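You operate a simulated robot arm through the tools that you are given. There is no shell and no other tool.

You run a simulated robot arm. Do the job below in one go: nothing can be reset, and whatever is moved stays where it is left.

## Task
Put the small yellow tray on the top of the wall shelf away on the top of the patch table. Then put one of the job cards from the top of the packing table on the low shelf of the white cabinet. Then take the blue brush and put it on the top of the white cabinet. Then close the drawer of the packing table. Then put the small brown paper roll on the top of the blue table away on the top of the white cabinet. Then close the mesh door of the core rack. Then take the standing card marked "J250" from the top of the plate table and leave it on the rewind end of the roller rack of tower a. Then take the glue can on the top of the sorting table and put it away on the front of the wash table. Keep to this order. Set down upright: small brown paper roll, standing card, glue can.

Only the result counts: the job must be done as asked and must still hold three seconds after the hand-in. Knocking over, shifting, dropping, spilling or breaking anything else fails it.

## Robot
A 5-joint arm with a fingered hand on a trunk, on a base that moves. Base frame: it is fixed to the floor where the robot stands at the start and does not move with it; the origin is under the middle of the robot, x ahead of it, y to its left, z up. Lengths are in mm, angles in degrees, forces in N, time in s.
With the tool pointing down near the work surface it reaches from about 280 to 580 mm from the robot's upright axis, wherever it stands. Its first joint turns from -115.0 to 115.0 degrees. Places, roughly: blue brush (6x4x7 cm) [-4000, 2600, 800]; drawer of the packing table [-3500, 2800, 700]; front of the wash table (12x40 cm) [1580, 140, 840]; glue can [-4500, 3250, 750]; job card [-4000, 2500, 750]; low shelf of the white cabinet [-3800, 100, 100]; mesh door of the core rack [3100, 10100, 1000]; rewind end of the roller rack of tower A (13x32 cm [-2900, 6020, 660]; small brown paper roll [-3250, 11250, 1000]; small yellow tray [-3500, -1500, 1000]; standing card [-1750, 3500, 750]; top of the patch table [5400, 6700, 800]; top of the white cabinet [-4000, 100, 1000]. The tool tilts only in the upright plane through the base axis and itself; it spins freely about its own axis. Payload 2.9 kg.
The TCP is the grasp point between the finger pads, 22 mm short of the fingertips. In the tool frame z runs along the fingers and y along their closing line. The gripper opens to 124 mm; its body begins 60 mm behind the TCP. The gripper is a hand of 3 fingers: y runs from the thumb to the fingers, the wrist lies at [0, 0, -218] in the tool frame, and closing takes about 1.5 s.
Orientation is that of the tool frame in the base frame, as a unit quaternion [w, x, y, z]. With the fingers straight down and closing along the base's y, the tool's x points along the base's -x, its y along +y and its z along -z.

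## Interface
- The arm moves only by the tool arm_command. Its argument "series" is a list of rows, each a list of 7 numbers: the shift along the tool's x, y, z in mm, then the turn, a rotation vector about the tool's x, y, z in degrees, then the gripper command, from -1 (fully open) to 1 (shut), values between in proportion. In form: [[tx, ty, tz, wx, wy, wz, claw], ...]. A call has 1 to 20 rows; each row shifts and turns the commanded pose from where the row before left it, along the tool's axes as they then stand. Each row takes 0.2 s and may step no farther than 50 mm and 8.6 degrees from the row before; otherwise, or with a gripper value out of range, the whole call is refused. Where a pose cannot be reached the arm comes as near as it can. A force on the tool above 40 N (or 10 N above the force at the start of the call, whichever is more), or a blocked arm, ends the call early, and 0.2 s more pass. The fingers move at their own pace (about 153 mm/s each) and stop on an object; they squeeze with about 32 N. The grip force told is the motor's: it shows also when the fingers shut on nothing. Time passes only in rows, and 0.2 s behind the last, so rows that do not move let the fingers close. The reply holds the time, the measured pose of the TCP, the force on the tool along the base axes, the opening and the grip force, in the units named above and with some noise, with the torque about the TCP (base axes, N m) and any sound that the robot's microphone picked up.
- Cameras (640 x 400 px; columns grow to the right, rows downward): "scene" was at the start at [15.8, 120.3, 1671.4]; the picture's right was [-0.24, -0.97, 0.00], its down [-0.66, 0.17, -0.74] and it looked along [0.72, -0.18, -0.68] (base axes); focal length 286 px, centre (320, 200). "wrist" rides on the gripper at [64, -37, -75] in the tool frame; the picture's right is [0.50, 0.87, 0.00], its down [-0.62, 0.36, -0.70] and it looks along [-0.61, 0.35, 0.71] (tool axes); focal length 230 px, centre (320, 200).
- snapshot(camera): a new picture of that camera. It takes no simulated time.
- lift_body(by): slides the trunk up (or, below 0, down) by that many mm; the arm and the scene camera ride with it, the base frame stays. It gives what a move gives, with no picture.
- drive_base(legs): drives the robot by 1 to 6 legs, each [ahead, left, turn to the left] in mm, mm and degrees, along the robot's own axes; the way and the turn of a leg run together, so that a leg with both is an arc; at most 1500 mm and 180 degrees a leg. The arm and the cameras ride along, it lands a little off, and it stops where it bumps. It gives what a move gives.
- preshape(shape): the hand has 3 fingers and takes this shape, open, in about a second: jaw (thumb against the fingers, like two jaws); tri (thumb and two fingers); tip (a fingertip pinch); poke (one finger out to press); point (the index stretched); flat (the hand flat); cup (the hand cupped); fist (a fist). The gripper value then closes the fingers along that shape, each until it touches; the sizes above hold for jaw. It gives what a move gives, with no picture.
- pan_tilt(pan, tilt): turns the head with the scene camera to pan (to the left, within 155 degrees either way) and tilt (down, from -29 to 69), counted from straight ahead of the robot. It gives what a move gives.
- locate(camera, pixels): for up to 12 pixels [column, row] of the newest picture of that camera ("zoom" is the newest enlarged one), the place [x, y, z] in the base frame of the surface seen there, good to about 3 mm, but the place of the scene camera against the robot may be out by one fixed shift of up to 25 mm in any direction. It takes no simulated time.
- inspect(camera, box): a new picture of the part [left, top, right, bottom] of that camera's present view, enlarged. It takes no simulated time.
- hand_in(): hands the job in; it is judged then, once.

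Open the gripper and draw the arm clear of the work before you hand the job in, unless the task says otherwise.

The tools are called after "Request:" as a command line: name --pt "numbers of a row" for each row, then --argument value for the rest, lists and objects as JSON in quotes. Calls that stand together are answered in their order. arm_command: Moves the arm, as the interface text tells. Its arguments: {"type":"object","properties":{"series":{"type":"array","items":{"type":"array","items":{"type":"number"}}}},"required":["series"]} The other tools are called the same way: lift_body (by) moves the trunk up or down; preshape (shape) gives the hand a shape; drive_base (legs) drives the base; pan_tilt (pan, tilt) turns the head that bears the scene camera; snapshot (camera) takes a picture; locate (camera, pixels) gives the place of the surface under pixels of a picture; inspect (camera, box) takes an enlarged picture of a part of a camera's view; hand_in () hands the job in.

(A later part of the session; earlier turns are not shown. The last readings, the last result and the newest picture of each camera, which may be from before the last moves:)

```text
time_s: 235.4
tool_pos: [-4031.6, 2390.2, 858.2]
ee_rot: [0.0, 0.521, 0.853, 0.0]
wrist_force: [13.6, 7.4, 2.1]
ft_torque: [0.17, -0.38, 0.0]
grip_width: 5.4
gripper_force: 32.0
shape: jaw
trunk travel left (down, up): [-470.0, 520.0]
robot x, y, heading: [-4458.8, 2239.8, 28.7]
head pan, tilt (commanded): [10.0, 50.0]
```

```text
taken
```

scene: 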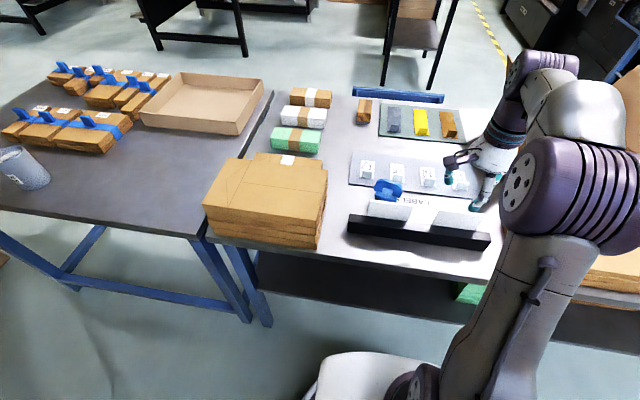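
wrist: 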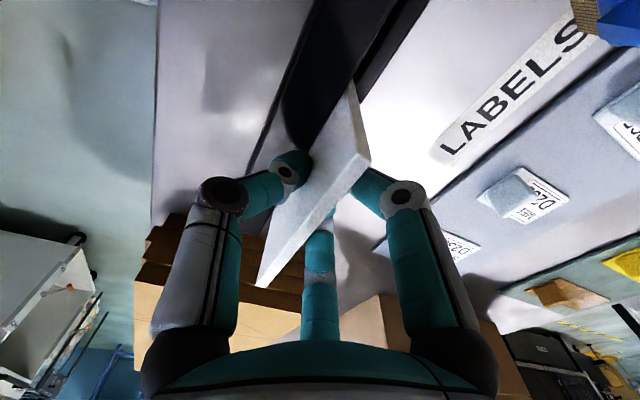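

There is a 15 N side force along the closing direction, so the card is slightly off-centre. I shift 4 mm along +y to relieve it before lifting.

Request:
arm_command --pt "0 2 0 0 0 0 1" --pt "0 2 0 0 0 0 1" --pt "0 0 0 0 0 0 1"

```text
time_s: 236.2
tool_pos: [-4031.0, 2391.0, 857.9]
ee_rot: [-0.001, 0.522, 0.853, 0.0]
wrist_force: [-0.7, 0.1, 0.4]
ft_torque: [-0.03, 0.03, 0.0]
grip_width: 5.1
gripper_force: 32.3
shape: jaw
trunk travel left (down, up): [-470.0, 520.0]
robot x, y, heading: [-4457.9, 2244.0, 28.5]
head pan, tilt (commanded): [10.0, 50.0]
```

The side force is gone. Now I lift slowly straight up to draw the card out of its slot.

Request:
arm_command --pt "0 0 -8 0 0 0 1" --pt "0 0 -10 0 0 0 1" --pt "0 0 -12 0 0 0 1" --pt "0 0 -15 0 0 0 1" --pt "0 0 -20 0 0 0 1" --pt "0 0 -25 0 0 0 1" --pt "0 0 -30 0 0 0 1" --pt "0 0 0 0 0 0 1"

Request:
snapshot --camera "wrist"

Request:
snapshot --camera "scene"

```text
time_s: 238.0
tool_pos: [-4029.8, 2394.1, 980.2]
ee_rot: [0.0, 0.522, 0.853, 0.001]
wrist_force: [-0.4, 0.3, -0.4]
ft_torque: [0.0, 0.0, 0.04]
grip_width: 4.8
gripper_force: 32.2
shape: jaw
trunk travel left (down, up): [-470.0, 520.0]
robot x, y, heading: [-4458.6, 2241.9, 28.6]
head pan, tilt (commanded): [10.0, 50.0]
```

```text
taken
```

wrist: 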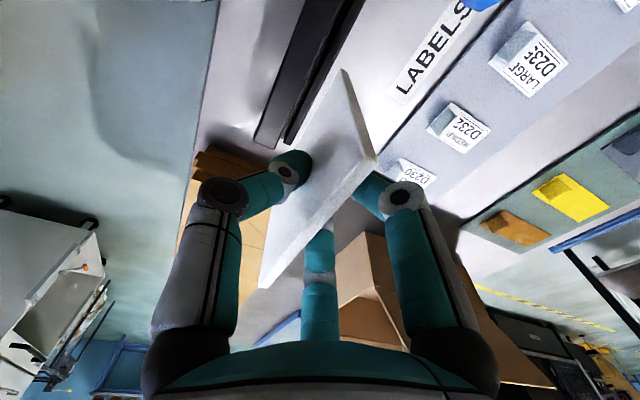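

```text
taken
```

scene: 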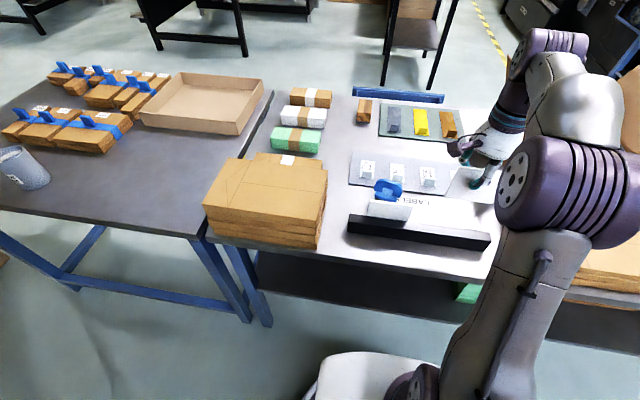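

The card is held (4.8 mm thick) and the holder stayed put. I raise the trunk and drive back down the lane, then turn around in the open floor in front of the cabinet.

Request:
lift_body --by 280

Request:
drive_base --legs '[[-50, 0, 0], [-13, -744, 0], [-13, -744, 0], [400, -800, 0], [0, 0, 178]]'

Request:
pan_tilt --pan 0 --tilt 45

Request:
snapshot --camera "scene"

```text
time_s: 240.8
tool_pos: [-4030.5, 2394.3, 1259.1]
ee_rot: [0.0, 0.522, 0.853, 0.0]
wrist_force: [-0.7, -0.2, 0.2]
ft_torque: [0.01, 0.03, -0.02]
grip_width: 4.9
gripper_force: 31.7
shape: jaw
trunk travel left (down, up): [-750.0, 240.0]
robot x, y, heading: [-4455.0, 2237.7, 28.5]
head pan, tilt (commanded): [10.0, 50.0]
```

```text
time_s: 260.8
tool_pos: [-3483.5, 201.3, 1260.4]
ee_rot: [0.001, 0.862, -0.506, 0.0]
wrist_force: [0.9, 0.0, -0.1]
ft_torque: [0.01, 0.01, 0.0]
grip_width: 4.7
gripper_force: 32.2
shape: jaw
trunk travel left (down, up): [-750.0, 240.0]
robot x, y, heading: [-3061.5, 369.9, -149.7]
head pan, tilt (commanded): [10.0, 50.0]
```

```text
time_s: 261.5
tool_pos: [-3484.2, 202.0, 1260.0]
ee_rot: [0.001, 0.862, -0.507, 0.0]
wrist_force: [0.8, 0.5, -0.5]
ft_torque: [-0.01, 0.03, 0.01]
grip_width: 4.7
gripper_force: 31.9
shape: jaw
trunk travel left (down, up): [-750.0, 240.0]
robot x, y, heading: [-3063.6, 372.0, -149.9]
head pan, tilt (commanded): [0.0, 45.0]
```

```text
taken
```

scene: 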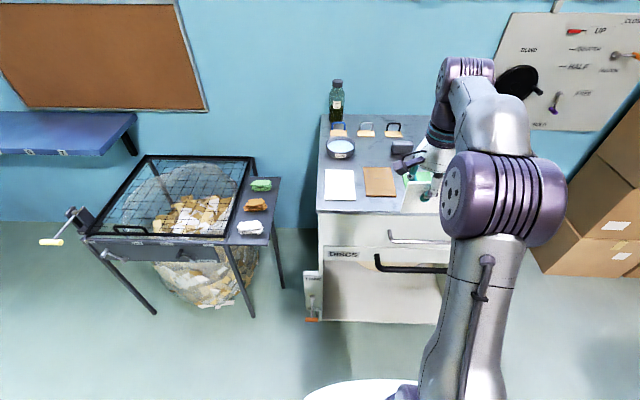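

I'm facing the cabinet. I locate its front features: handles at (412,265) and (420,238), left front post at (320,300), and top objects.

Request:
locate --camera "scene" --pixels '[[412, 268], [412, 240], [318, 210], [400, 213], [313, 305], [320, 318], [435, 320], [340, 185], [380, 180], [340, 148], [336, 100], [400, 150]]'

Request:
lift_body --by -350

Request:
snapshot --camera "scene"

Request:
snapshot --camera "wrist"

```text
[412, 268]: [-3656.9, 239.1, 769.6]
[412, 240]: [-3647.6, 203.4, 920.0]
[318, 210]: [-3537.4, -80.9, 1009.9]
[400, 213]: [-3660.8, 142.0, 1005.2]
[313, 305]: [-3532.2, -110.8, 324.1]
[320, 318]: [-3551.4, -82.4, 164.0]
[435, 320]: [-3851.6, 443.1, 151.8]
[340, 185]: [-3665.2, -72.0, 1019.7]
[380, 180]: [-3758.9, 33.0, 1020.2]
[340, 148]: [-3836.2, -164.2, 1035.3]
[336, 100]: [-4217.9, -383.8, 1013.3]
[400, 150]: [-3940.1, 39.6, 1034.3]
```

```text
time_s: 264.9
tool_pos: [-3483.7, 201.6, 909.5]
ee_rot: [0.0, 0.862, -0.507, 0.0]
wrist_force: [-0.2, 0.5, -0.2]
ft_torque: [0.02, -0.01, 0.0]
grip_width: 5.0
gripper_force: 31.5
shape: jaw
trunk travel left (down, up): [-400.0, 590.0]
robot x, y, heading: [-3060.5, 374.3, -149.5]
head pan, tilt (commanded): [0.0, 45.0]
```

```text
taken
```

scene: 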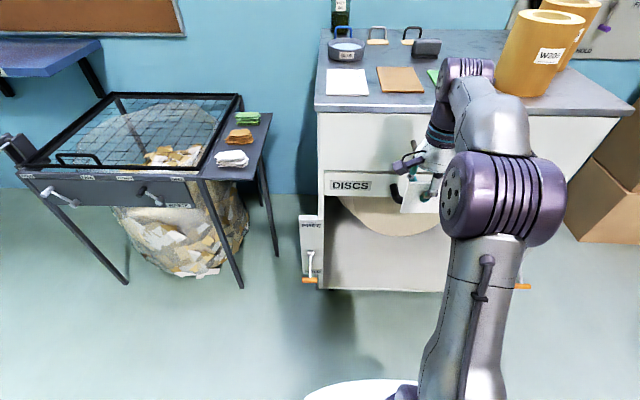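

```text
taken
```

wrist: 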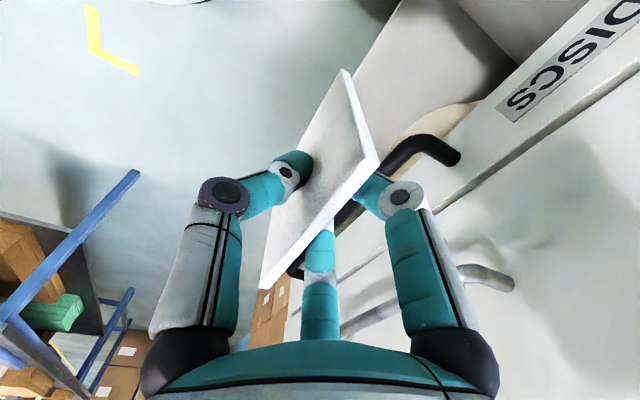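

The cabinet front is at about 1 m from the wall, the low opening is below the black handle. I lower the trunk fully to look into the low shelf.

Request:
lift_body --by -350

Request:
pan_tilt --pan 0 --tilt 40

Request:
snapshot --camera "scene"

Request:
snapshot --camera "wrist"

```text
time_s: 268.3
tool_pos: [-3483.8, 202.0, 560.4]
ee_rot: [0.0, 0.862, -0.506, 0.001]
wrist_force: [-0.7, 0.5, 0.0]
ft_torque: [0.01, 0.01, 0.0]
grip_width: 4.8
gripper_force: 32.0
shape: jaw
trunk travel left (down, up): [-50.0, 940.0]
robot x, y, heading: [-3060.2, 370.9, -149.5]
head pan, tilt (commanded): [0.0, 45.0]
```

```text
time_s: 269.0
tool_pos: [-3484.4, 202.8, 560.2]
ee_rot: [0.0, 0.862, -0.507, 0.0]
wrist_force: [-0.6, -0.6, 0.0]
ft_torque: [0.0, 0.03, 0.02]
grip_width: 4.8
gripper_force: 32.2
shape: jaw
trunk travel left (down, up): [-50.0, 940.0]
robot x, y, heading: [-3060.3, 371.1, -149.6]
head pan, tilt (commanded): [0.0, 40.0]
```

```text
taken
```

scene: 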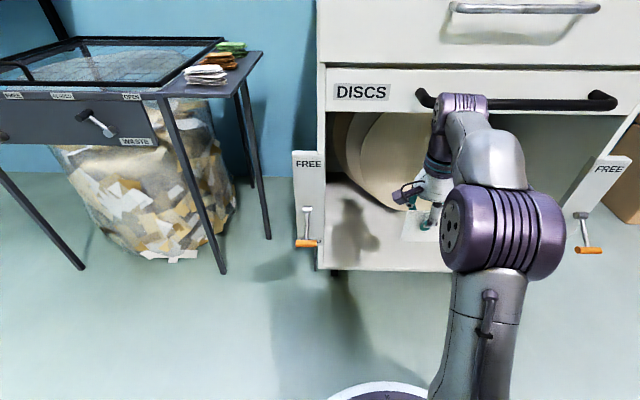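

```text
taken
```

wrist: 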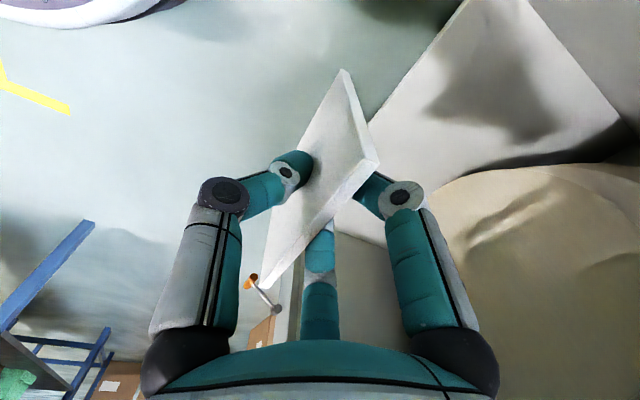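

Now I can see into the low shelf: disc toward the back-left. I locate the shelf board, the disc face and the opening's edges with both cameras.

Request:
locate --camera "scene" --pixels '[[345, 250], [375, 220], [330, 268], [440, 268], [390, 195], [370, 120], [350, 180], [420, 100], [600, 103], [560, 185], [320, 260], [335, 200]]'

Request:
locate --camera "wrist" --pixels '[[430, 60], [480, 100], [520, 60], [560, 110], [500, 150], [400, 130], [480, 10], [380, 220], [480, 200], [620, 150], [600, 180], [370, 250]]'

```text
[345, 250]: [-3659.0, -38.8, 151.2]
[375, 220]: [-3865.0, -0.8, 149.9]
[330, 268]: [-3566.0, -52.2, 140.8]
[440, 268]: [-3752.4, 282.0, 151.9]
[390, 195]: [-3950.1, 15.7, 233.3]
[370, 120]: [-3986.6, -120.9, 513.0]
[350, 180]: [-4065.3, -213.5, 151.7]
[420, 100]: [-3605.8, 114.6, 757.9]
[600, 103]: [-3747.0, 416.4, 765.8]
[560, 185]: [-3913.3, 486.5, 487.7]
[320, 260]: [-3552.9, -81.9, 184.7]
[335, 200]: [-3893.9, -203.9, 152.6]
```

```text
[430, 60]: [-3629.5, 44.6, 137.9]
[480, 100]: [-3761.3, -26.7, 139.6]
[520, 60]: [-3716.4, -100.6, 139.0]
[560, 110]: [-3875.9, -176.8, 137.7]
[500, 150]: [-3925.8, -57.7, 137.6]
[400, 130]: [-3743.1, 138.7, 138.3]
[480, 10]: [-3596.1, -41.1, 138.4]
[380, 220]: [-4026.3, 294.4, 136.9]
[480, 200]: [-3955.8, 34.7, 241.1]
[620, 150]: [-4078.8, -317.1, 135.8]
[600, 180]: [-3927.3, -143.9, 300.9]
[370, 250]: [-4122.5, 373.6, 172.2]
```

Shelf board is at z≈138, its front edge about 300 mm in front of the disc. I measure the card's extent below the fingers in the wrist view.

Request:
locate --camera "wrist" --pixels '[[343, 76], [372, 155], [268, 280], [340, 110], [350, 150], [300, 240], [360, 165], [325, 195]]'

Request:
inspect --camera "wrist" --box '[230, 50, 430, 300]'

```text
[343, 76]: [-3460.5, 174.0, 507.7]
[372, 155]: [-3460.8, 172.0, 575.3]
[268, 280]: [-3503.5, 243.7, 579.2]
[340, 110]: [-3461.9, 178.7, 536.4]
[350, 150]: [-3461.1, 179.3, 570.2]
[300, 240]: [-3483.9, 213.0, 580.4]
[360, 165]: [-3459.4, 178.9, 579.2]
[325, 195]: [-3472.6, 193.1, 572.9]
```

```text
1.60 times, centred on (330, 175) of wrist
```

zoom: 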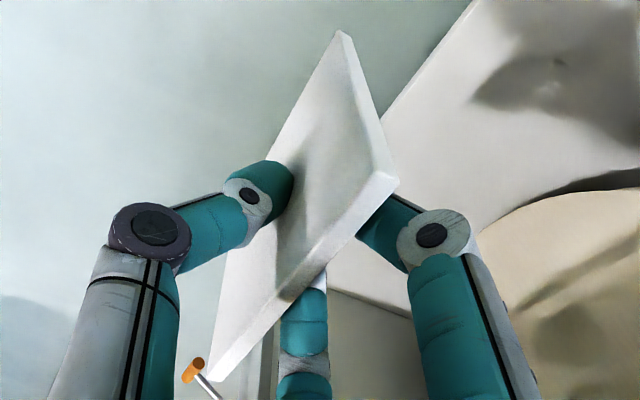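

The card spans from 20 mm above to 53 mm below the TCP. I lower the trunk to its limit and the arm in front of the cabinet to see how low the vertical tool reaches.

Request:
lift_body --by -48

Request:
arm_command --pt "0 0 45 0 0 0 1" --pt "0 0 45 0 0 0 1" --pt "0 0 45 0 0 0 1" --pt "0 0 45 0 0 0 1" --pt "0 0 45 0 0 0 1" --pt "0 0 0 0 0 0 1"

```text
time_s: 269.9
tool_pos: [-3484.7, 201.8, 512.5]
ee_rot: [0.0, 0.862, -0.507, 0.0]
wrist_force: [-0.2, 0.4, 0.3]
ft_torque: [0.02, 0.0, 0.0]
grip_width: 4.8
gripper_force: 31.6
shape: jaw
trunk travel left (down, up): [-2.0, 988.0]
robot x, y, heading: [-3062.2, 367.0, -149.8]
head pan, tilt (commanded): [0.0, 40.0]
```

```text
time_s: 271.3
tool_pos: [-3487.8, 202.6, 285.4]
ee_rot: [0.0, 0.862, -0.507, -0.001]
wrist_force: [0.8, -0.3, 0.0]
ft_torque: [-0.03, 0.0, 0.02]
grip_width: 4.7
gripper_force: 31.7
shape: jaw
trunk travel left (down, up): [-2.0, 988.0]
robot x, y, heading: [-3062.7, 369.5, -149.6]
head pan, tilt (commanded): [0.0, 40.0]
```

It reaches z=285 fine. I go down a further 70 mm to keep the card's lower edge about 24 mm above the shelf level.

Request:
arm_command --pt "0 0 35 0 0 0 1" --pt "0 0 33 0 0 0 1" --pt "0 0 0 0 0 0 1"

Request:
snapshot --camera "scene"

Request:
snapshot --camera "wrist"

```text
time_s: 272.1
tool_pos: [-3485.2, 204.6, 219.8]
ee_rot: [0.002, 0.862, -0.507, 0.0]
wrist_force: [0.5, -0.3, 0.3]
ft_torque: [0.0, 0.03, 0.0]
grip_width: 4.9
gripper_force: 31.7
shape: jaw
trunk travel left (down, up): [-2.0, 988.0]
robot x, y, heading: [-3060.1, 370.4, -149.1]
head pan, tilt (commanded): [0.0, 40.0]
```

```text
taken
```

scene: 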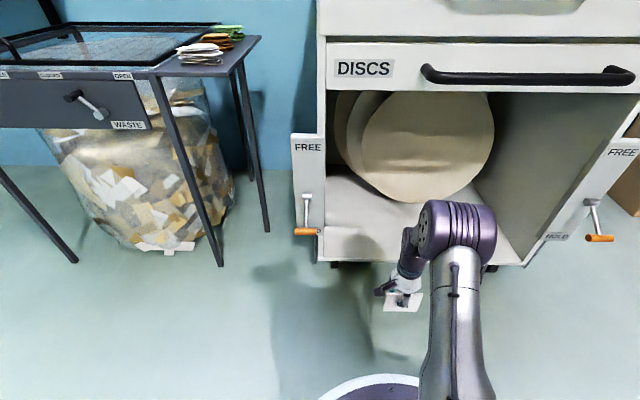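

```text
taken
```

wrist: 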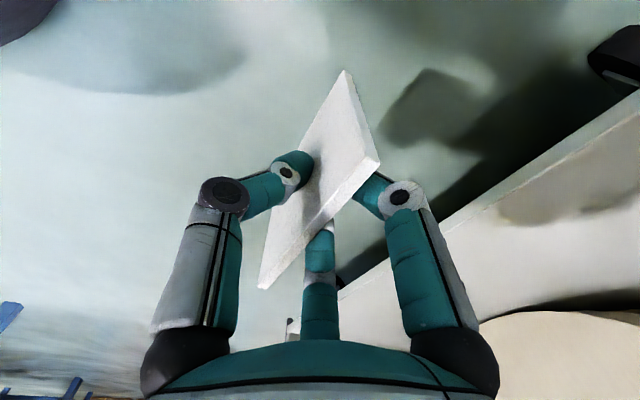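

I check the heights of the arm's wrist joint at (460,210) against the opening's top edge before driving in.

Request:
locate --camera "scene" --pixels '[[460, 205], [460, 240], [450, 300], [440, 390], [380, 88], [520, 88], [400, 240], [320, 250], [345, 240], [520, 262], [360, 185], [600, 240]]'

```text
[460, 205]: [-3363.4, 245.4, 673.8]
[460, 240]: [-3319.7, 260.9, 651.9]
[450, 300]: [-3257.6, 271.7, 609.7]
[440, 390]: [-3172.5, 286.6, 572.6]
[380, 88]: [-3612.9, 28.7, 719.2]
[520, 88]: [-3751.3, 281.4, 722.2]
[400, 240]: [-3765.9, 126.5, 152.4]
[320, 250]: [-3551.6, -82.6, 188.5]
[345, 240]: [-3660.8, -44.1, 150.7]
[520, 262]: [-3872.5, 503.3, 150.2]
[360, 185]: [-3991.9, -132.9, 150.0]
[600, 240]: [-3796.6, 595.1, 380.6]
```

The elbow top (z≈660) passes under the opening's top edge (z≈706) and handle. I drive 240 mm forward, slightly right, so the card enters above the shelf.

Request:
drive_base --legs '[[240, -40, 0]]'

Request:
snapshot --camera "scene"

Request:
snapshot --camera "wrist"

```text
time_s: 273.9
tool_pos: [-3709.2, 121.6, 219.2]
ee_rot: [0.001, 0.862, -0.507, -0.001]
wrist_force: [0.1, -0.2, -0.1]
ft_torque: [0.01, 0.03, 0.02]
grip_width: 5.0
gripper_force: 31.9
shape: jaw
trunk travel left (down, up): [-2.0, 988.0]
robot x, y, heading: [-3284.5, 285.8, -149.8]
head pan, tilt (commanded): [0.0, 40.0]
```

```text
taken
```

scene: 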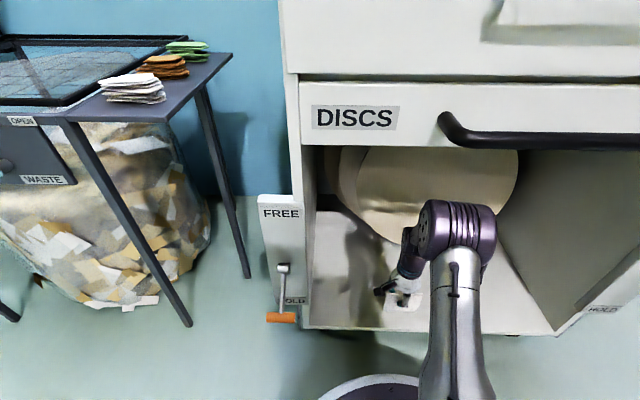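

```text
taken
```

wrist: 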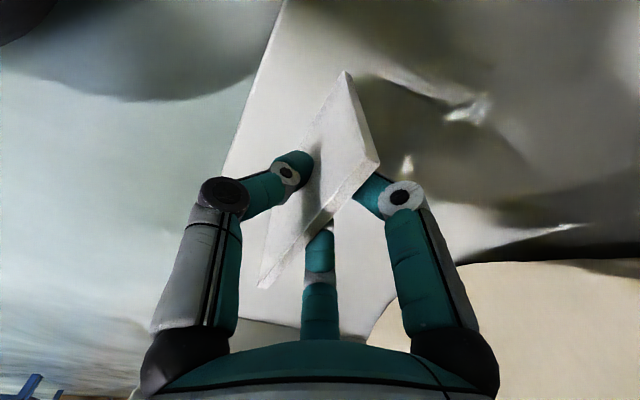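

The card hangs above the shelf front. I extend 50 mm deeper, then lower until the card's edge is just on the board.

Request:
arm_command --pt "0 25 0 0 0 0 1" --pt "0 25 0 0 0 0 1" --pt "0 0 12 0 0 0 1" --pt "0 0 7 0 0 0 1" --pt "0 0 4 0 0 0 1" --pt "0 0 3 0 0 0 1" --pt "0 0 0 0 0 0 1"

```text
time_s: 275.2
tool_pos: [-3758.0, 96.2, 200.3]
ee_rot: [0.006, 0.862, -0.507, -0.004]
wrist_force: [2.5, -0.3, 29.2]
ft_torque: [0.09, -0.21, -0.01]
grip_width: 6.2
gripper_force: 32.3
shape: jaw
trunk travel left (down, up): [-2.0, 988.0]
robot x, y, heading: [-3285.5, 288.2, -149.7]
head pan, tilt (commanded): [0.0, 40.0]
stopped in row 6: the force on the tool passed its limit at 42 N (the readings are from after the stop); the commanded pose is now the measured one
```

The card's edge is on the shelf (29 N upward). I ease up 3 mm, then open fully and wait for the card to settle.

Request:
arm_command --pt "0 0 -3 0 0 0 1" --pt "0 0 0 0 0 0 1"

Request:
arm_command --pt "0 0 0 0 0 0 0.5" --pt "0 0 0 0 0 0 0" --pt "0 0 0 0 0 0 -0.5" --pt "0 0 0 0 0 0 -0.8" --pt "0 0 0 0 0 0 -0.8" --pt "0 0 0 0 0 0 -0.8"

Request:
snapshot --camera "wrist"

Request:
snapshot --camera "scene"

```text
time_s: 275.8
tool_pos: [-3758.0, 95.4, 200.6]
ee_rot: [0.004, 0.862, -0.507, -0.002]
wrist_force: [0.3, 0.5, 21.2]
ft_torque: [0.11, -0.08, 0.05]
grip_width: 6.3
gripper_force: 32.5
shape: jaw
trunk travel left (down, up): [-2.0, 988.0]
robot x, y, heading: [-3284.9, 288.5, -149.7]
head pan, tilt (commanded): [0.0, 40.0]
```

```text
time_s: 277.2
tool_pos: [-3757.2, 95.1, 199.1]
ee_rot: [0.002, 0.862, -0.508, -0.002]
wrist_force: [-0.1, 0.5, 1.3]
ft_torque: [0.0, -0.02, -0.01]
grip_width: 111.2
gripper_force: 0.0
shape: jaw
trunk travel left (down, up): [-2.0, 988.0]
robot x, y, heading: [-3288.4, 286.6, -149.7]
head pan, tilt (commanded): [0.0, 40.0]
```

```text
taken
```

wrist: 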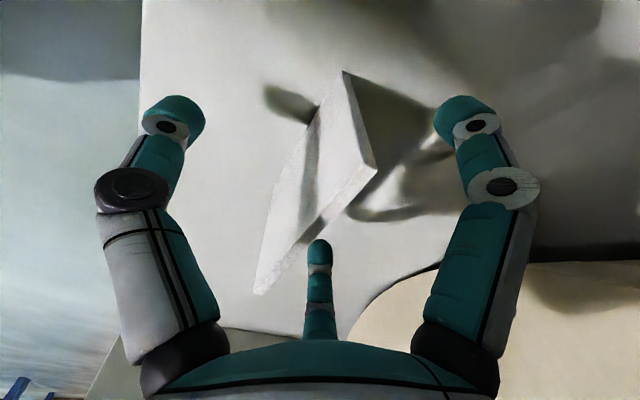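

```text
taken
```

scene: 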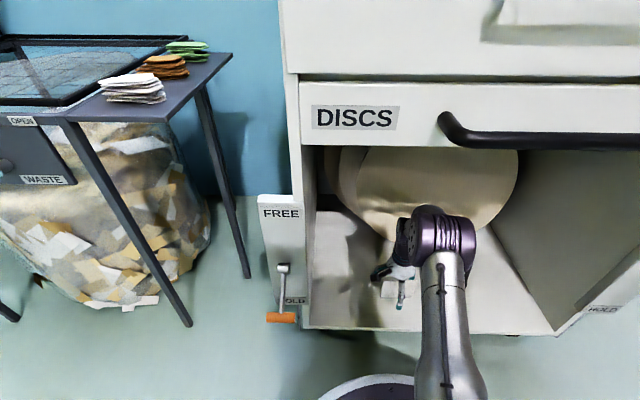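

The card is standing by itself on the shelf between the open fingers. I check the card's top height and the elbow's height before withdrawing.

Request:
locate --camera "wrist" --pixels '[[372, 172], [260, 290], [318, 232], [344, 78], [330, 150], [190, 120], [450, 125], [318, 250]]'

Request:
locate --camera "scene" --pixels '[[440, 212], [440, 240], [470, 230], [440, 280], [500, 140], [600, 142], [445, 118], [420, 350]]'

```text
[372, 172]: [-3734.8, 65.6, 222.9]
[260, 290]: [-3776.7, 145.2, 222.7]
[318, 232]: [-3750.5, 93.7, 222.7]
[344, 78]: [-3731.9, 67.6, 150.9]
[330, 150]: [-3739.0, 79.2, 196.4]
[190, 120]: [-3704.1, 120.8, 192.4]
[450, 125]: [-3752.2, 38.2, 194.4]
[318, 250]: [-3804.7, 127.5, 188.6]
```

```text
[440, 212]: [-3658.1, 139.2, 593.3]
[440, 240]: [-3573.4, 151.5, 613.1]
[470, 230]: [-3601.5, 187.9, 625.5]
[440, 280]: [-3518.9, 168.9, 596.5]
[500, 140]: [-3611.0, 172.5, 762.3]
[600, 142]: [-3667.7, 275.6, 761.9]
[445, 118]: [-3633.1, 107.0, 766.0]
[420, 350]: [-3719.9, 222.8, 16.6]
```

Card top is z≈223 and the elbow is well below the handle. I raise 65 mm, then back out of the cabinet.

Request:
arm_command --pt "0 0 -15 0 0 0 -0.8" --pt "0 0 -25 0 0 0 -0.8" --pt "0 0 -25 0 0 0 -0.8" --pt "0 0 0 0 0 0 -0.8"

Request:
drive_base --legs '[[-420, 0, 0]]'

Request:
snapshot --camera "scene"

Request:
inspect --camera "scene" --box '[280, 60, 480, 260]'

```text
time_s: 278.2
tool_pos: [-3754.2, 97.1, 264.3]
ee_rot: [0.002, 0.862, -0.507, -0.002]
wrist_force: [0.3, 1.0, 0.5]
ft_torque: [-0.01, 0.06, -0.03]
grip_width: 111.4
gripper_force: 0.0
shape: jaw
trunk travel left (down, up): [-2.0, 988.0]
robot x, y, heading: [-3289.2, 287.4, -149.6]
head pan, tilt (commanded): [0.0, 40.0]
```

```text
time_s: 280.8
tool_pos: [-3400.0, 306.2, 263.3]
ee_rot: [0.002, 0.86, -0.51, -0.004]
wrist_force: [0.4, 0.9, -0.7]
ft_torque: [0.0, 0.01, -0.04]
grip_width: 111.3
gripper_force: 0.1
shape: jaw
trunk travel left (down, up): [-2.0, 988.0]
robot x, y, heading: [-2931.0, 492.0, -150.0]
head pan, tilt (commanded): [0.0, 40.0]
```

```text
taken
```

scene: 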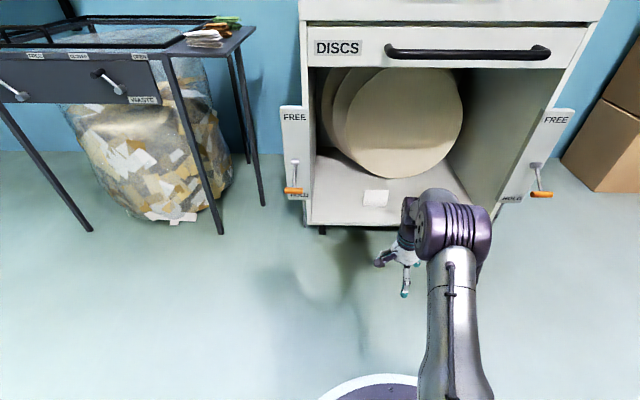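

```text
2.00 times, centred on (380, 160) of scene
```

zoom: 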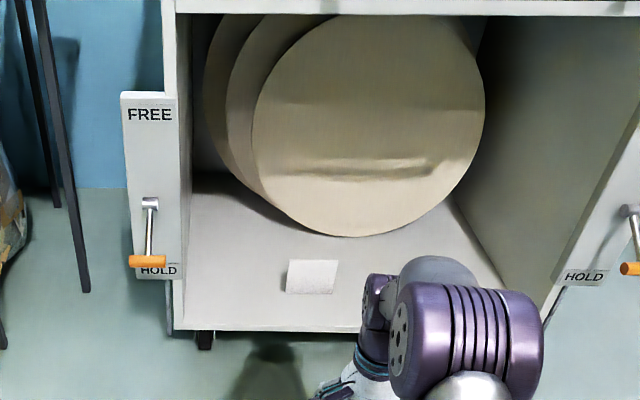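

The card stays on the low shelf. I raise the trunk and arm back to travel height.

Request:
lift_body --by 748

Request:
arm_command --pt "0 0 -45 0 0 0 -1" --pt "0 0 -45 0 0 0 -1" --pt "0 0 -45 0 0 0 -1" --pt "0 0 -45 0 0 0 -1" --pt "0 0 -45 0 0 0 -1"

Request:
pan_tilt --pan 0 --tilt 40

Request:
snapshot --camera "scene"

Request:
inspect --camera "scene" --box '[300, 80, 560, 260]'

```text
refused: 748 is not a number from -400 to 400
```

```text
time_s: 282.0
tool_pos: [-3397.1, 307.3, 491.1]
ee_rot: [0.003, 0.86, -0.51, -0.003]
wrist_force: [0.0, 0.5, -0.3]
ft_torque: [0.01, 0.0, 0.02]
grip_width: 123.7
gripper_force: 0.1
shape: jaw
trunk travel left (down, up): [-2.0, 988.0]
robot x, y, heading: [-2931.3, 490.7, -150.4]
head pan, tilt (commanded): [0.0, 40.0]
```

```text
time_s: 282.6
tool_pos: [-3398.9, 306.2, 489.3]
ee_rot: [0.002, 0.861, -0.509, -0.002]
wrist_force: [-0.9, 0.0, -0.7]
ft_torque: [-0.01, 0.02, 0.0]
grip_width: 123.8
gripper_force: 0.0
shape: jaw
trunk travel left (down, up): [-2.0, 988.0]
robot x, y, heading: [-2932.8, 489.6, -150.0]
head pan, tilt (commanded): [0.0, 40.0]
```

```text
taken
```

scene: 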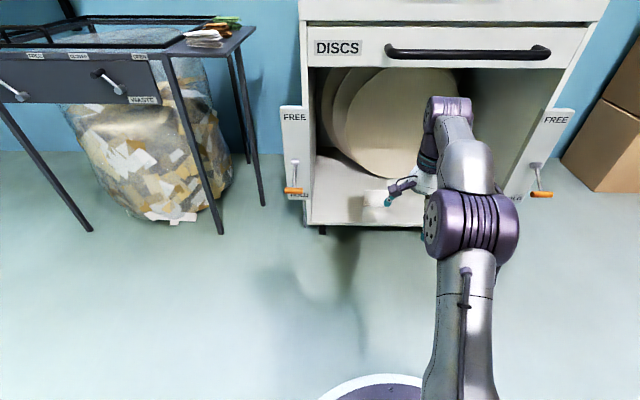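

```text
2.22 times, centred on (430, 170) of scene
```

zoom: 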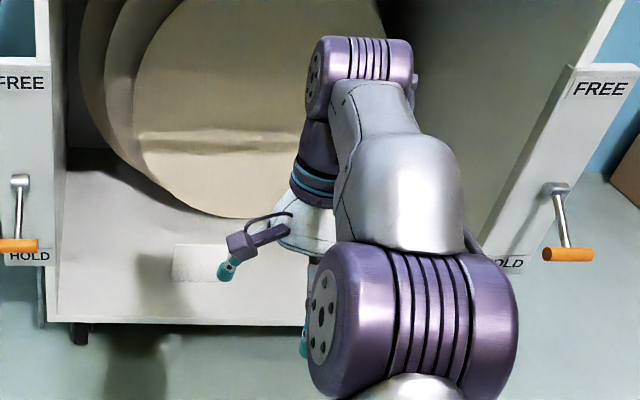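

The trunk steps are limited to 400 mm, so I raise in two steps and look at the cabinet top.

Request:
lift_body --by 400

Request:
lift_body --by 348

Request:
snapshot --camera "scene"

Request:
inspect --camera "scene" --box '[300, 80, 560, 240]'

```text
time_s: 286.4
tool_pos: [-3398.4, 307.2, 889.0]
ee_rot: [0.002, 0.861, -0.509, -0.002]
wrist_force: [0.2, -0.5, -0.1]
ft_torque: [-0.03, -0.01, 0.0]
grip_width: 123.9
gripper_force: 0.1
shape: jaw
trunk travel left (down, up): [-402.0, 588.0]
robot x, y, heading: [-2930.4, 488.9, -150.1]
head pan, tilt (commanded): [0.0, 40.0]
```

```text
time_s: 289.8
tool_pos: [-3398.9, 307.9, 1236.3]
ee_rot: [0.002, 0.86, -0.51, -0.002]
wrist_force: [0.2, -0.8, -0.7]
ft_torque: [-0.01, -0.01, 0.03]
grip_width: 124.0
gripper_force: 0.0
shape: jaw
trunk travel left (down, up): [-750.0, 240.0]
robot x, y, heading: [-2929.3, 493.2, -149.9]
head pan, tilt (commanded): [0.0, 40.0]
```

```text
taken
```

scene: 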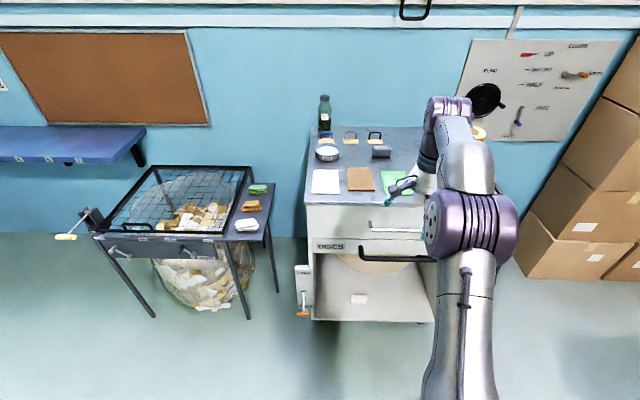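

```text
2.46 times, centred on (430, 160) of scene
```

zoom: 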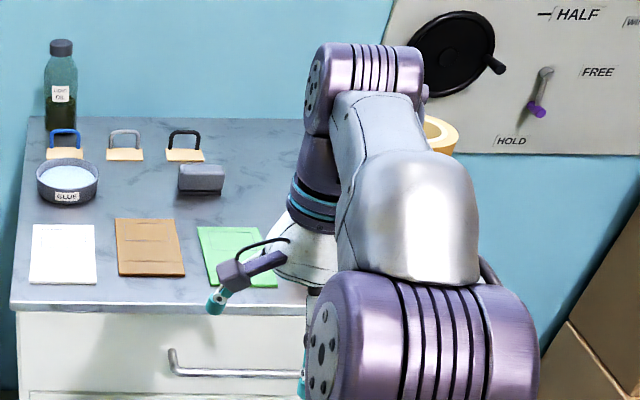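

The card is visible on the low shelf at (357,298), and the cabinet top layout is noted. Now I turn around and go back up the lane for the brush.

Request:
drive_base --legs '[[0, 0, 178], [-408, 661, 0], [-180, 110, 0]]'

```text
time_s: 302.6
tool_pos: [-3355.8, 1058.9, 1235.8]
ee_rot: [0.003, 0.511, 0.859, 0.002]
wrist_force: [0.1, 1.1, 0.3]
ft_torque: [-0.05, -0.03, 0.03]
grip_width: 124.1
gripper_force: 0.0
shape: jaw
trunk travel left (down, up): [-750.0, 240.0]
robot x, y, heading: [-3823.6, 878.3, 29.9]
head pan, tilt (commanded): [0.0, 40.0]
```

At about [-3824, 878], heading 29.9°. I straighten by -2.4° and drive up the lane.

Request:
drive_base --legs '[[0, 0, -2.4], [0, 760, 0], [0, 760, 0]]'

Request:
pan_tilt --pan 10 --tilt 50

Request:
snapshot --camera "scene"

Request:
snapshot --camera "wrist"

```text
time_s: 310.8
tool_pos: [-4036.3, 2386.9, 1235.2]
ee_rot: [0.003, 0.532, 0.847, 0.002]
wrist_force: [-0.1, 0.5, 0.7]
ft_torque: [0.02, 0.02, 0.05]
grip_width: 123.7
gripper_force: 0.1
shape: jaw
trunk travel left (down, up): [-750.0, 240.0]
robot x, y, heading: [-4508.2, 2225.7, 27.1]
head pan, tilt (commanded): [0.0, 40.0]
```

```text
time_s: 311.5
tool_pos: [-4035.6, 2386.3, 1236.7]
ee_rot: [0.003, 0.532, 0.847, 0.002]
wrist_force: [-0.8, 0.1, -0.8]
ft_torque: [-0.03, 0.0, -0.03]
grip_width: 124.1
gripper_force: 0.2
shape: jaw
trunk travel left (down, up): [-750.0, 240.0]
robot x, y, heading: [-4516.4, 2225.9, 27.0]
head pan, tilt (commanded): [10.0, 50.0]
```

```text
taken
```

scene: 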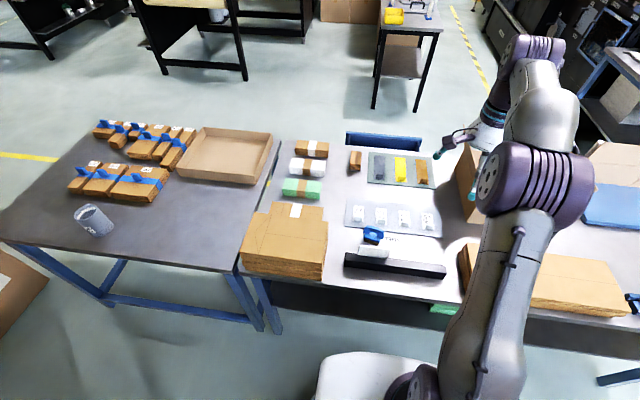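

```text
taken
```

wrist: 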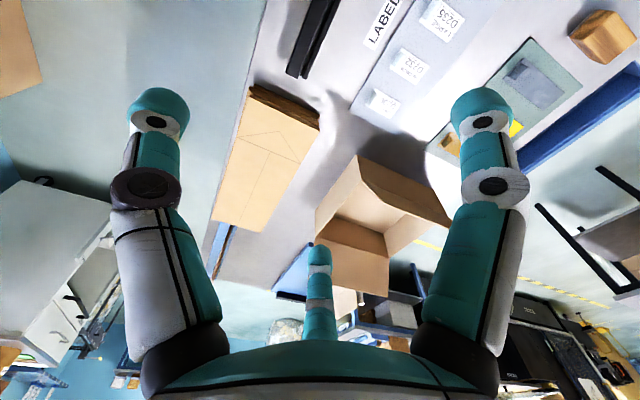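

The brush is at (373,236) in the scene. I move 60 mm closer and shift 40 mm left, then locate the brush with the scene zoom.

Request:
drive_base --legs '[[65, 40, 0]]'

Request:
inspect --camera "scene" --box '[320, 190, 480, 290]'

Request:
snapshot --camera "scene"

```text
time_s: 312.5
tool_pos: [-3996.4, 2453.5, 1237.0]
ee_rot: [0.003, 0.532, 0.847, 0.002]
wrist_force: [-0.2, 0.5, 0.3]
ft_torque: [-0.01, 0.0, 0.01]
grip_width: 123.7
gripper_force: 0.0
shape: jaw
trunk travel left (down, up): [-750.0, 240.0]
robot x, y, heading: [-4474.9, 2293.6, 26.9]
head pan, tilt (commanded): [10.0, 50.0]
```

```text
4.00 times, centred on (400, 240) of scene
```

zoom: 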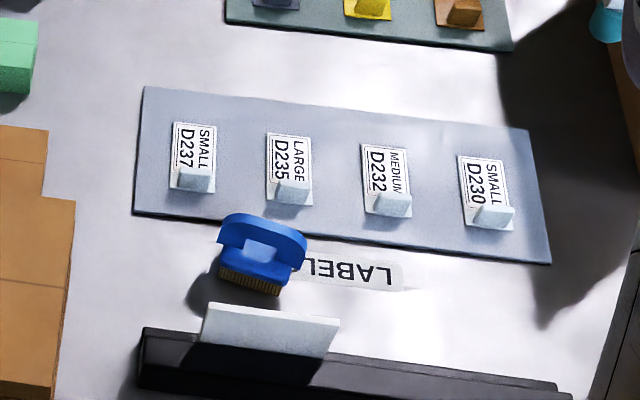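

```text
taken
```

scene: 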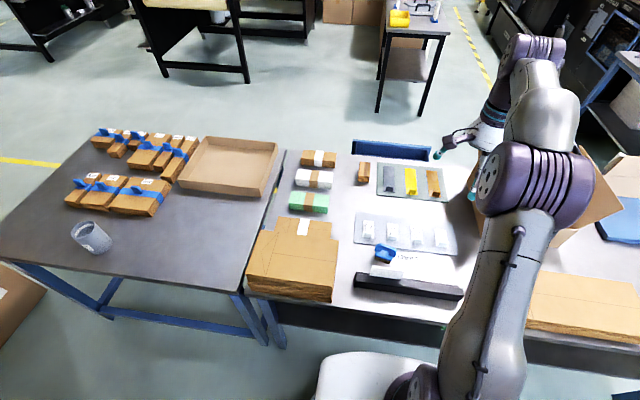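

Request:
locate --camera "zoom" --pixels '[[262, 220], [225, 225], [300, 240], [262, 240], [250, 275], [280, 285], [225, 265], [345, 320], [215, 310], [300, 330], [350, 270], [200, 180]]'

```text
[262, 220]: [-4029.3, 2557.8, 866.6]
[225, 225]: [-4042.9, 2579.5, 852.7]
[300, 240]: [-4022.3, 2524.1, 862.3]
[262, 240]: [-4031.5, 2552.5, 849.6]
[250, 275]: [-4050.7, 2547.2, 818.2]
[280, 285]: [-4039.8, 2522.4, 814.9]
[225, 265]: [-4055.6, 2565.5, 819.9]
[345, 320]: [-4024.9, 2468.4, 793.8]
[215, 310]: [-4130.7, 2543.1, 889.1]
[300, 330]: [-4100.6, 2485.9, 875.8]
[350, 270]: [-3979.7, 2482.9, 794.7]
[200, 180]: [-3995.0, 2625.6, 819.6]
```

The brush is centred near [-4030, 2553], top z≈852, with its arch handle running along the table's length. I move above it, turn 4.8°, and lower the trunk 280 mm for a close look.

Request:
arm_command --pt "0 0 0 0 0 4.8 -0.1" --pt "35.4 1.4 0 0 0 0 -0.1" --pt "35.4 1.4 0 0 0 0 -0.1" --pt "35.4 1.4 0 0 0 0 -0.1" --pt "0 0 0 0 0 0 -0.1"

Request:
lift_body --by -280

Request:
snapshot --camera "wrist"

Request:
inspect --camera "wrist" --box '[200, 20, 440, 250]'

```text
time_s: 313.7
tool_pos: [-4030.5, 2554.5, 1236.1]
ee_rot: [0.002, 0.567, 0.824, 0.002]
wrist_force: [-0.4, 0.1, -0.2]
ft_torque: [0.01, 0.01, 0.0]
grip_width: 68.5
gripper_force: 0.0
shape: jaw
trunk travel left (down, up): [-750.0, 240.0]
robot x, y, heading: [-4473.8, 2291.8, 26.9]
head pan, tilt (commanded): [10.0, 50.0]
```

```text
time_s: 316.5
tool_pos: [-4029.6, 2553.8, 957.1]
ee_rot: [0.002, 0.567, 0.824, 0.003]
wrist_force: [-0.3, 0.1, -0.4]
ft_torque: [-0.01, -0.02, -0.01]
grip_width: 68.5
gripper_force: 0.1
shape: jaw
trunk travel left (down, up): [-470.0, 520.0]
robot x, y, heading: [-4474.3, 2289.7, 27.2]
head pan, tilt (commanded): [10.0, 50.0]
```

```text
taken
```

wrist: 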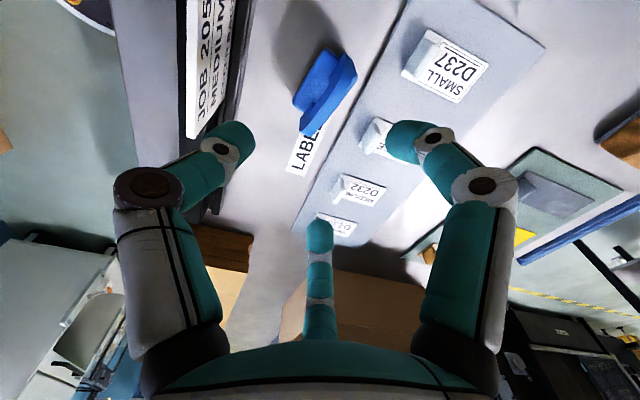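

```text
1.74 times, centred on (320, 135) of wrist
```

zoom: 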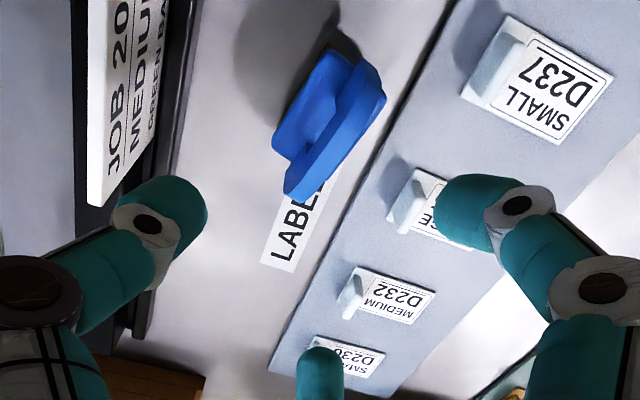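

The remaining card reads "JOB 205", confirming those are the job cards. I locate the brush's handle top and base edges.

Request:
locate --camera "zoom" --pixels '[[372, 85], [340, 135], [300, 185], [350, 105], [320, 165], [310, 100], [290, 145], [330, 60], [275, 150], [380, 100], [300, 190], [150, 150]]'

Request:
locate --camera "wrist" --pixels '[[150, 190], [165, 230], [225, 140], [225, 125], [245, 150], [395, 130], [320, 235], [190, 130], [232, 60]]'

```text
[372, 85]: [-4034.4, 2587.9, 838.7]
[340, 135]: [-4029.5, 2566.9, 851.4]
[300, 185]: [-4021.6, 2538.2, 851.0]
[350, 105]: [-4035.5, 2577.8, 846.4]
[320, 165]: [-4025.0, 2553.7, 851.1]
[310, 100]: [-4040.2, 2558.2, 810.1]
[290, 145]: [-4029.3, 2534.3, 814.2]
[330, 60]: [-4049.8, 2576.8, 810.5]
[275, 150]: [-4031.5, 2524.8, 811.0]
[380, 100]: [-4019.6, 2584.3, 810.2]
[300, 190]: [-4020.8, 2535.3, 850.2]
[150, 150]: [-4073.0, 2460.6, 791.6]
```

```text
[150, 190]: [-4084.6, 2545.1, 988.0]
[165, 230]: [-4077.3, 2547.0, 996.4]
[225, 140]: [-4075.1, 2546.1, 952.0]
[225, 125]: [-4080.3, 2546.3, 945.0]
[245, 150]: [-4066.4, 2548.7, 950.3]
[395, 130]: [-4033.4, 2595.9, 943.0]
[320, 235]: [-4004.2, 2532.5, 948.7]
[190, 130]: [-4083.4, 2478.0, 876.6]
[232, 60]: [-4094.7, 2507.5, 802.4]
```

The handle's top ridge is centred at about [-4027, 2560, 851] along bearing 107°. I align (4° more), narrow to ~50 mm, and descend to z≈842.

Request:
arm_command --pt "5.2 4.3 0 0 0 4 0.2" --pt "0 0 0 0 0 0 0.2" --pt "0 0 35 0 0 0 0.2" --pt "0 0 35 0 0 0 0.2" --pt "0 0 20 0 0 0 0.2" --pt "0 0 0 0 0 0 0.2"

Request:
snapshot --camera "wrist"

```text
time_s: 317.9
tool_pos: [-4028.1, 2559.5, 868.2]
ee_rot: [0.002, 0.596, 0.803, 0.005]
wrist_force: [4.7, 0.7, 16.1]
ft_torque: [-0.35, -0.44, 0.15]
grip_width: 51.3
gripper_force: 0.2
shape: jaw
trunk travel left (down, up): [-470.0, 520.0]
robot x, y, heading: [-4479.0, 2292.4, 27.1]
head pan, tilt (commanded): [10.0, 50.0]
```

```text
taken
```

wrist: 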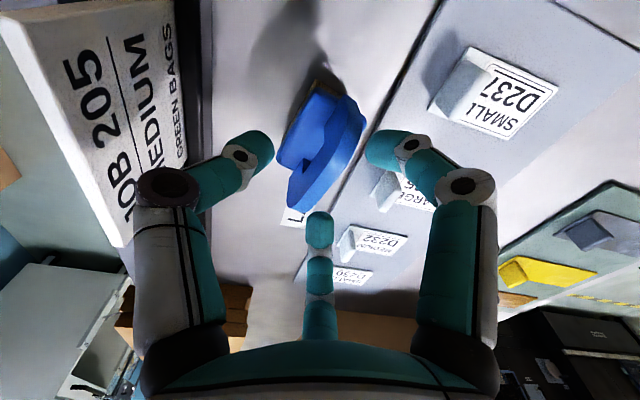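

There's a 16 N upward force: by torque the far finger (320,230) rests on the handle, since the fingers sit closer to centre than the thumb. I back up 20 mm and shift 9 mm outward.

Request:
arm_command --pt "0 0 -20 0 0 0 0.2" --pt "0 9 0 0 0 0 0.1" --pt "0 0 0 0 0 0 0.1"

Request:
snapshot --camera "wrist"

Request:
inspect --camera "wrist" --box '[200, 60, 420, 260]'

```text
time_s: 318.7
tool_pos: [-4019.5, 2563.4, 887.6]
ee_rot: [0.002, 0.596, 0.803, 0.003]
wrist_force: [0.6, 0.4, -0.5]
ft_torque: [0.02, 0.0, -0.04]
grip_width: 55.4
gripper_force: 0.1
shape: jaw
trunk travel left (down, up): [-470.0, 520.0]
robot x, y, heading: [-4474.1, 2289.8, 27.0]
head pan, tilt (commanded): [10.0, 50.0]
```

```text
taken
```

wrist: 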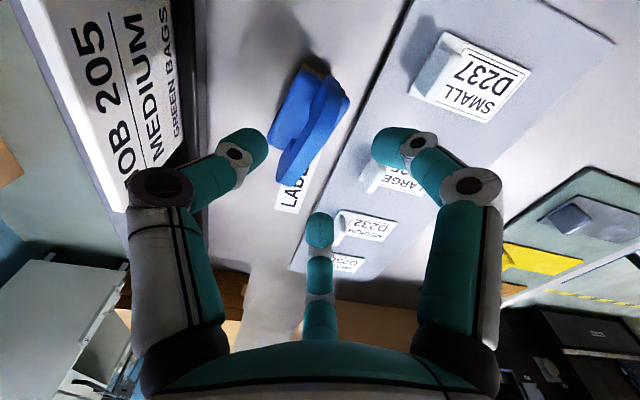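

```text
2.00 times, centred on (310, 160) of wrist
```

zoom: 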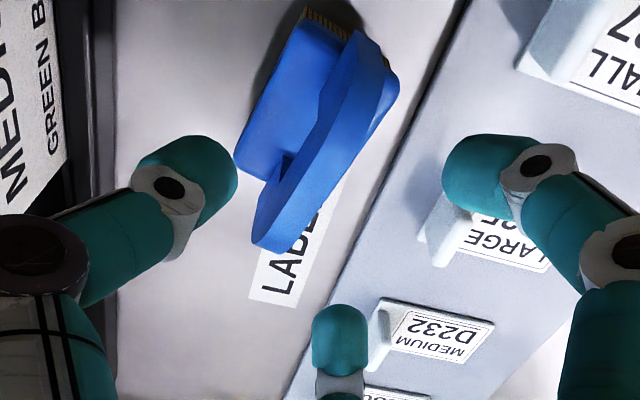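

I re-locate the handle ridge and the finger inner sides from here.

Request:
locate --camera "zoom" --pixels '[[350, 60], [325, 120], [295, 180], [270, 230], [335, 115], [310, 110], [230, 165], [450, 165], [330, 315], [260, 130], [390, 85], [250, 170]]'

```text
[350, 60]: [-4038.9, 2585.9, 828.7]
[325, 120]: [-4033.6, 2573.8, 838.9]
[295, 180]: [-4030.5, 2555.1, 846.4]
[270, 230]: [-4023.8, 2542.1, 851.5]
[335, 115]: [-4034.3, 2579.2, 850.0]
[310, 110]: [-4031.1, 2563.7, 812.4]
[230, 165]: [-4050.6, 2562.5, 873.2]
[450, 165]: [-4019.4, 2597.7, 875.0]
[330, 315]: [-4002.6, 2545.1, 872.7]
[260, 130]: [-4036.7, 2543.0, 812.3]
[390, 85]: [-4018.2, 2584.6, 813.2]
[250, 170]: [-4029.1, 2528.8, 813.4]
```

Thumb inner side is at y≈-30, fingers at y≈+10, and the handle at y≈-8: centred now. I descend 45 mm in steps.

Request:
arm_command --pt "0 0 15 0 0 0 0.1" --pt "0 0 15 0 0 0 0.1" --pt "0 0 12 0 0 0 0.1" --pt "0 0 0 0 0 0 0.1"

Request:
snapshot --camera "wrist"

```text
time_s: 319.7
tool_pos: [-4018.7, 2561.6, 843.4]
ee_rot: [0.001, 0.596, 0.803, 0.003]
wrist_force: [0.5, -0.3, -0.1]
ft_torque: [-0.02, 0.01, 0.03]
grip_width: 55.4
gripper_force: 0.0
shape: jaw
trunk travel left (down, up): [-470.0, 520.0]
robot x, y, heading: [-4473.2, 2291.1, 27.0]
head pan, tilt (commanded): [10.0, 50.0]
```

```text
taken
```

wrist: 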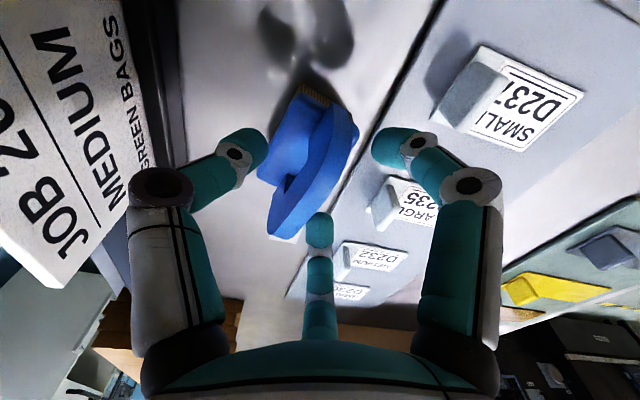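

No contact force; the brush handle is between thumb and fingers. I close.

Request:
arm_command --pt "0 0 0 0 0 0 0.4" --pt "0 0 0 0 0 0 0.7" --pt "0 0 0 0 0 0 1" --pt "0 0 0 0 0 0 1" --pt "0 0 0 0 0 0 1" --pt "0 0 0 0 0 0 1"

Request:
snapshot --camera "wrist"

```text
time_s: 321.1
tool_pos: [-4019.9, 2561.4, 844.3]
ee_rot: [0.001, 0.595, 0.804, 0.003]
wrist_force: [0.1, -0.3, -0.7]
ft_torque: [0.02, -0.04, -0.02]
grip_width: 10.5
gripper_force: 31.6
shape: jaw
trunk travel left (down, up): [-470.0, 520.0]
robot x, y, heading: [-4475.2, 2296.0, 27.0]
head pan, tilt (commanded): [10.0, 50.0]
```

```text
taken
```

wrist: 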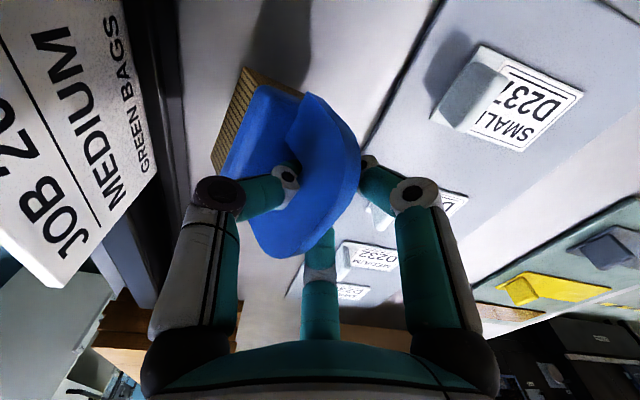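

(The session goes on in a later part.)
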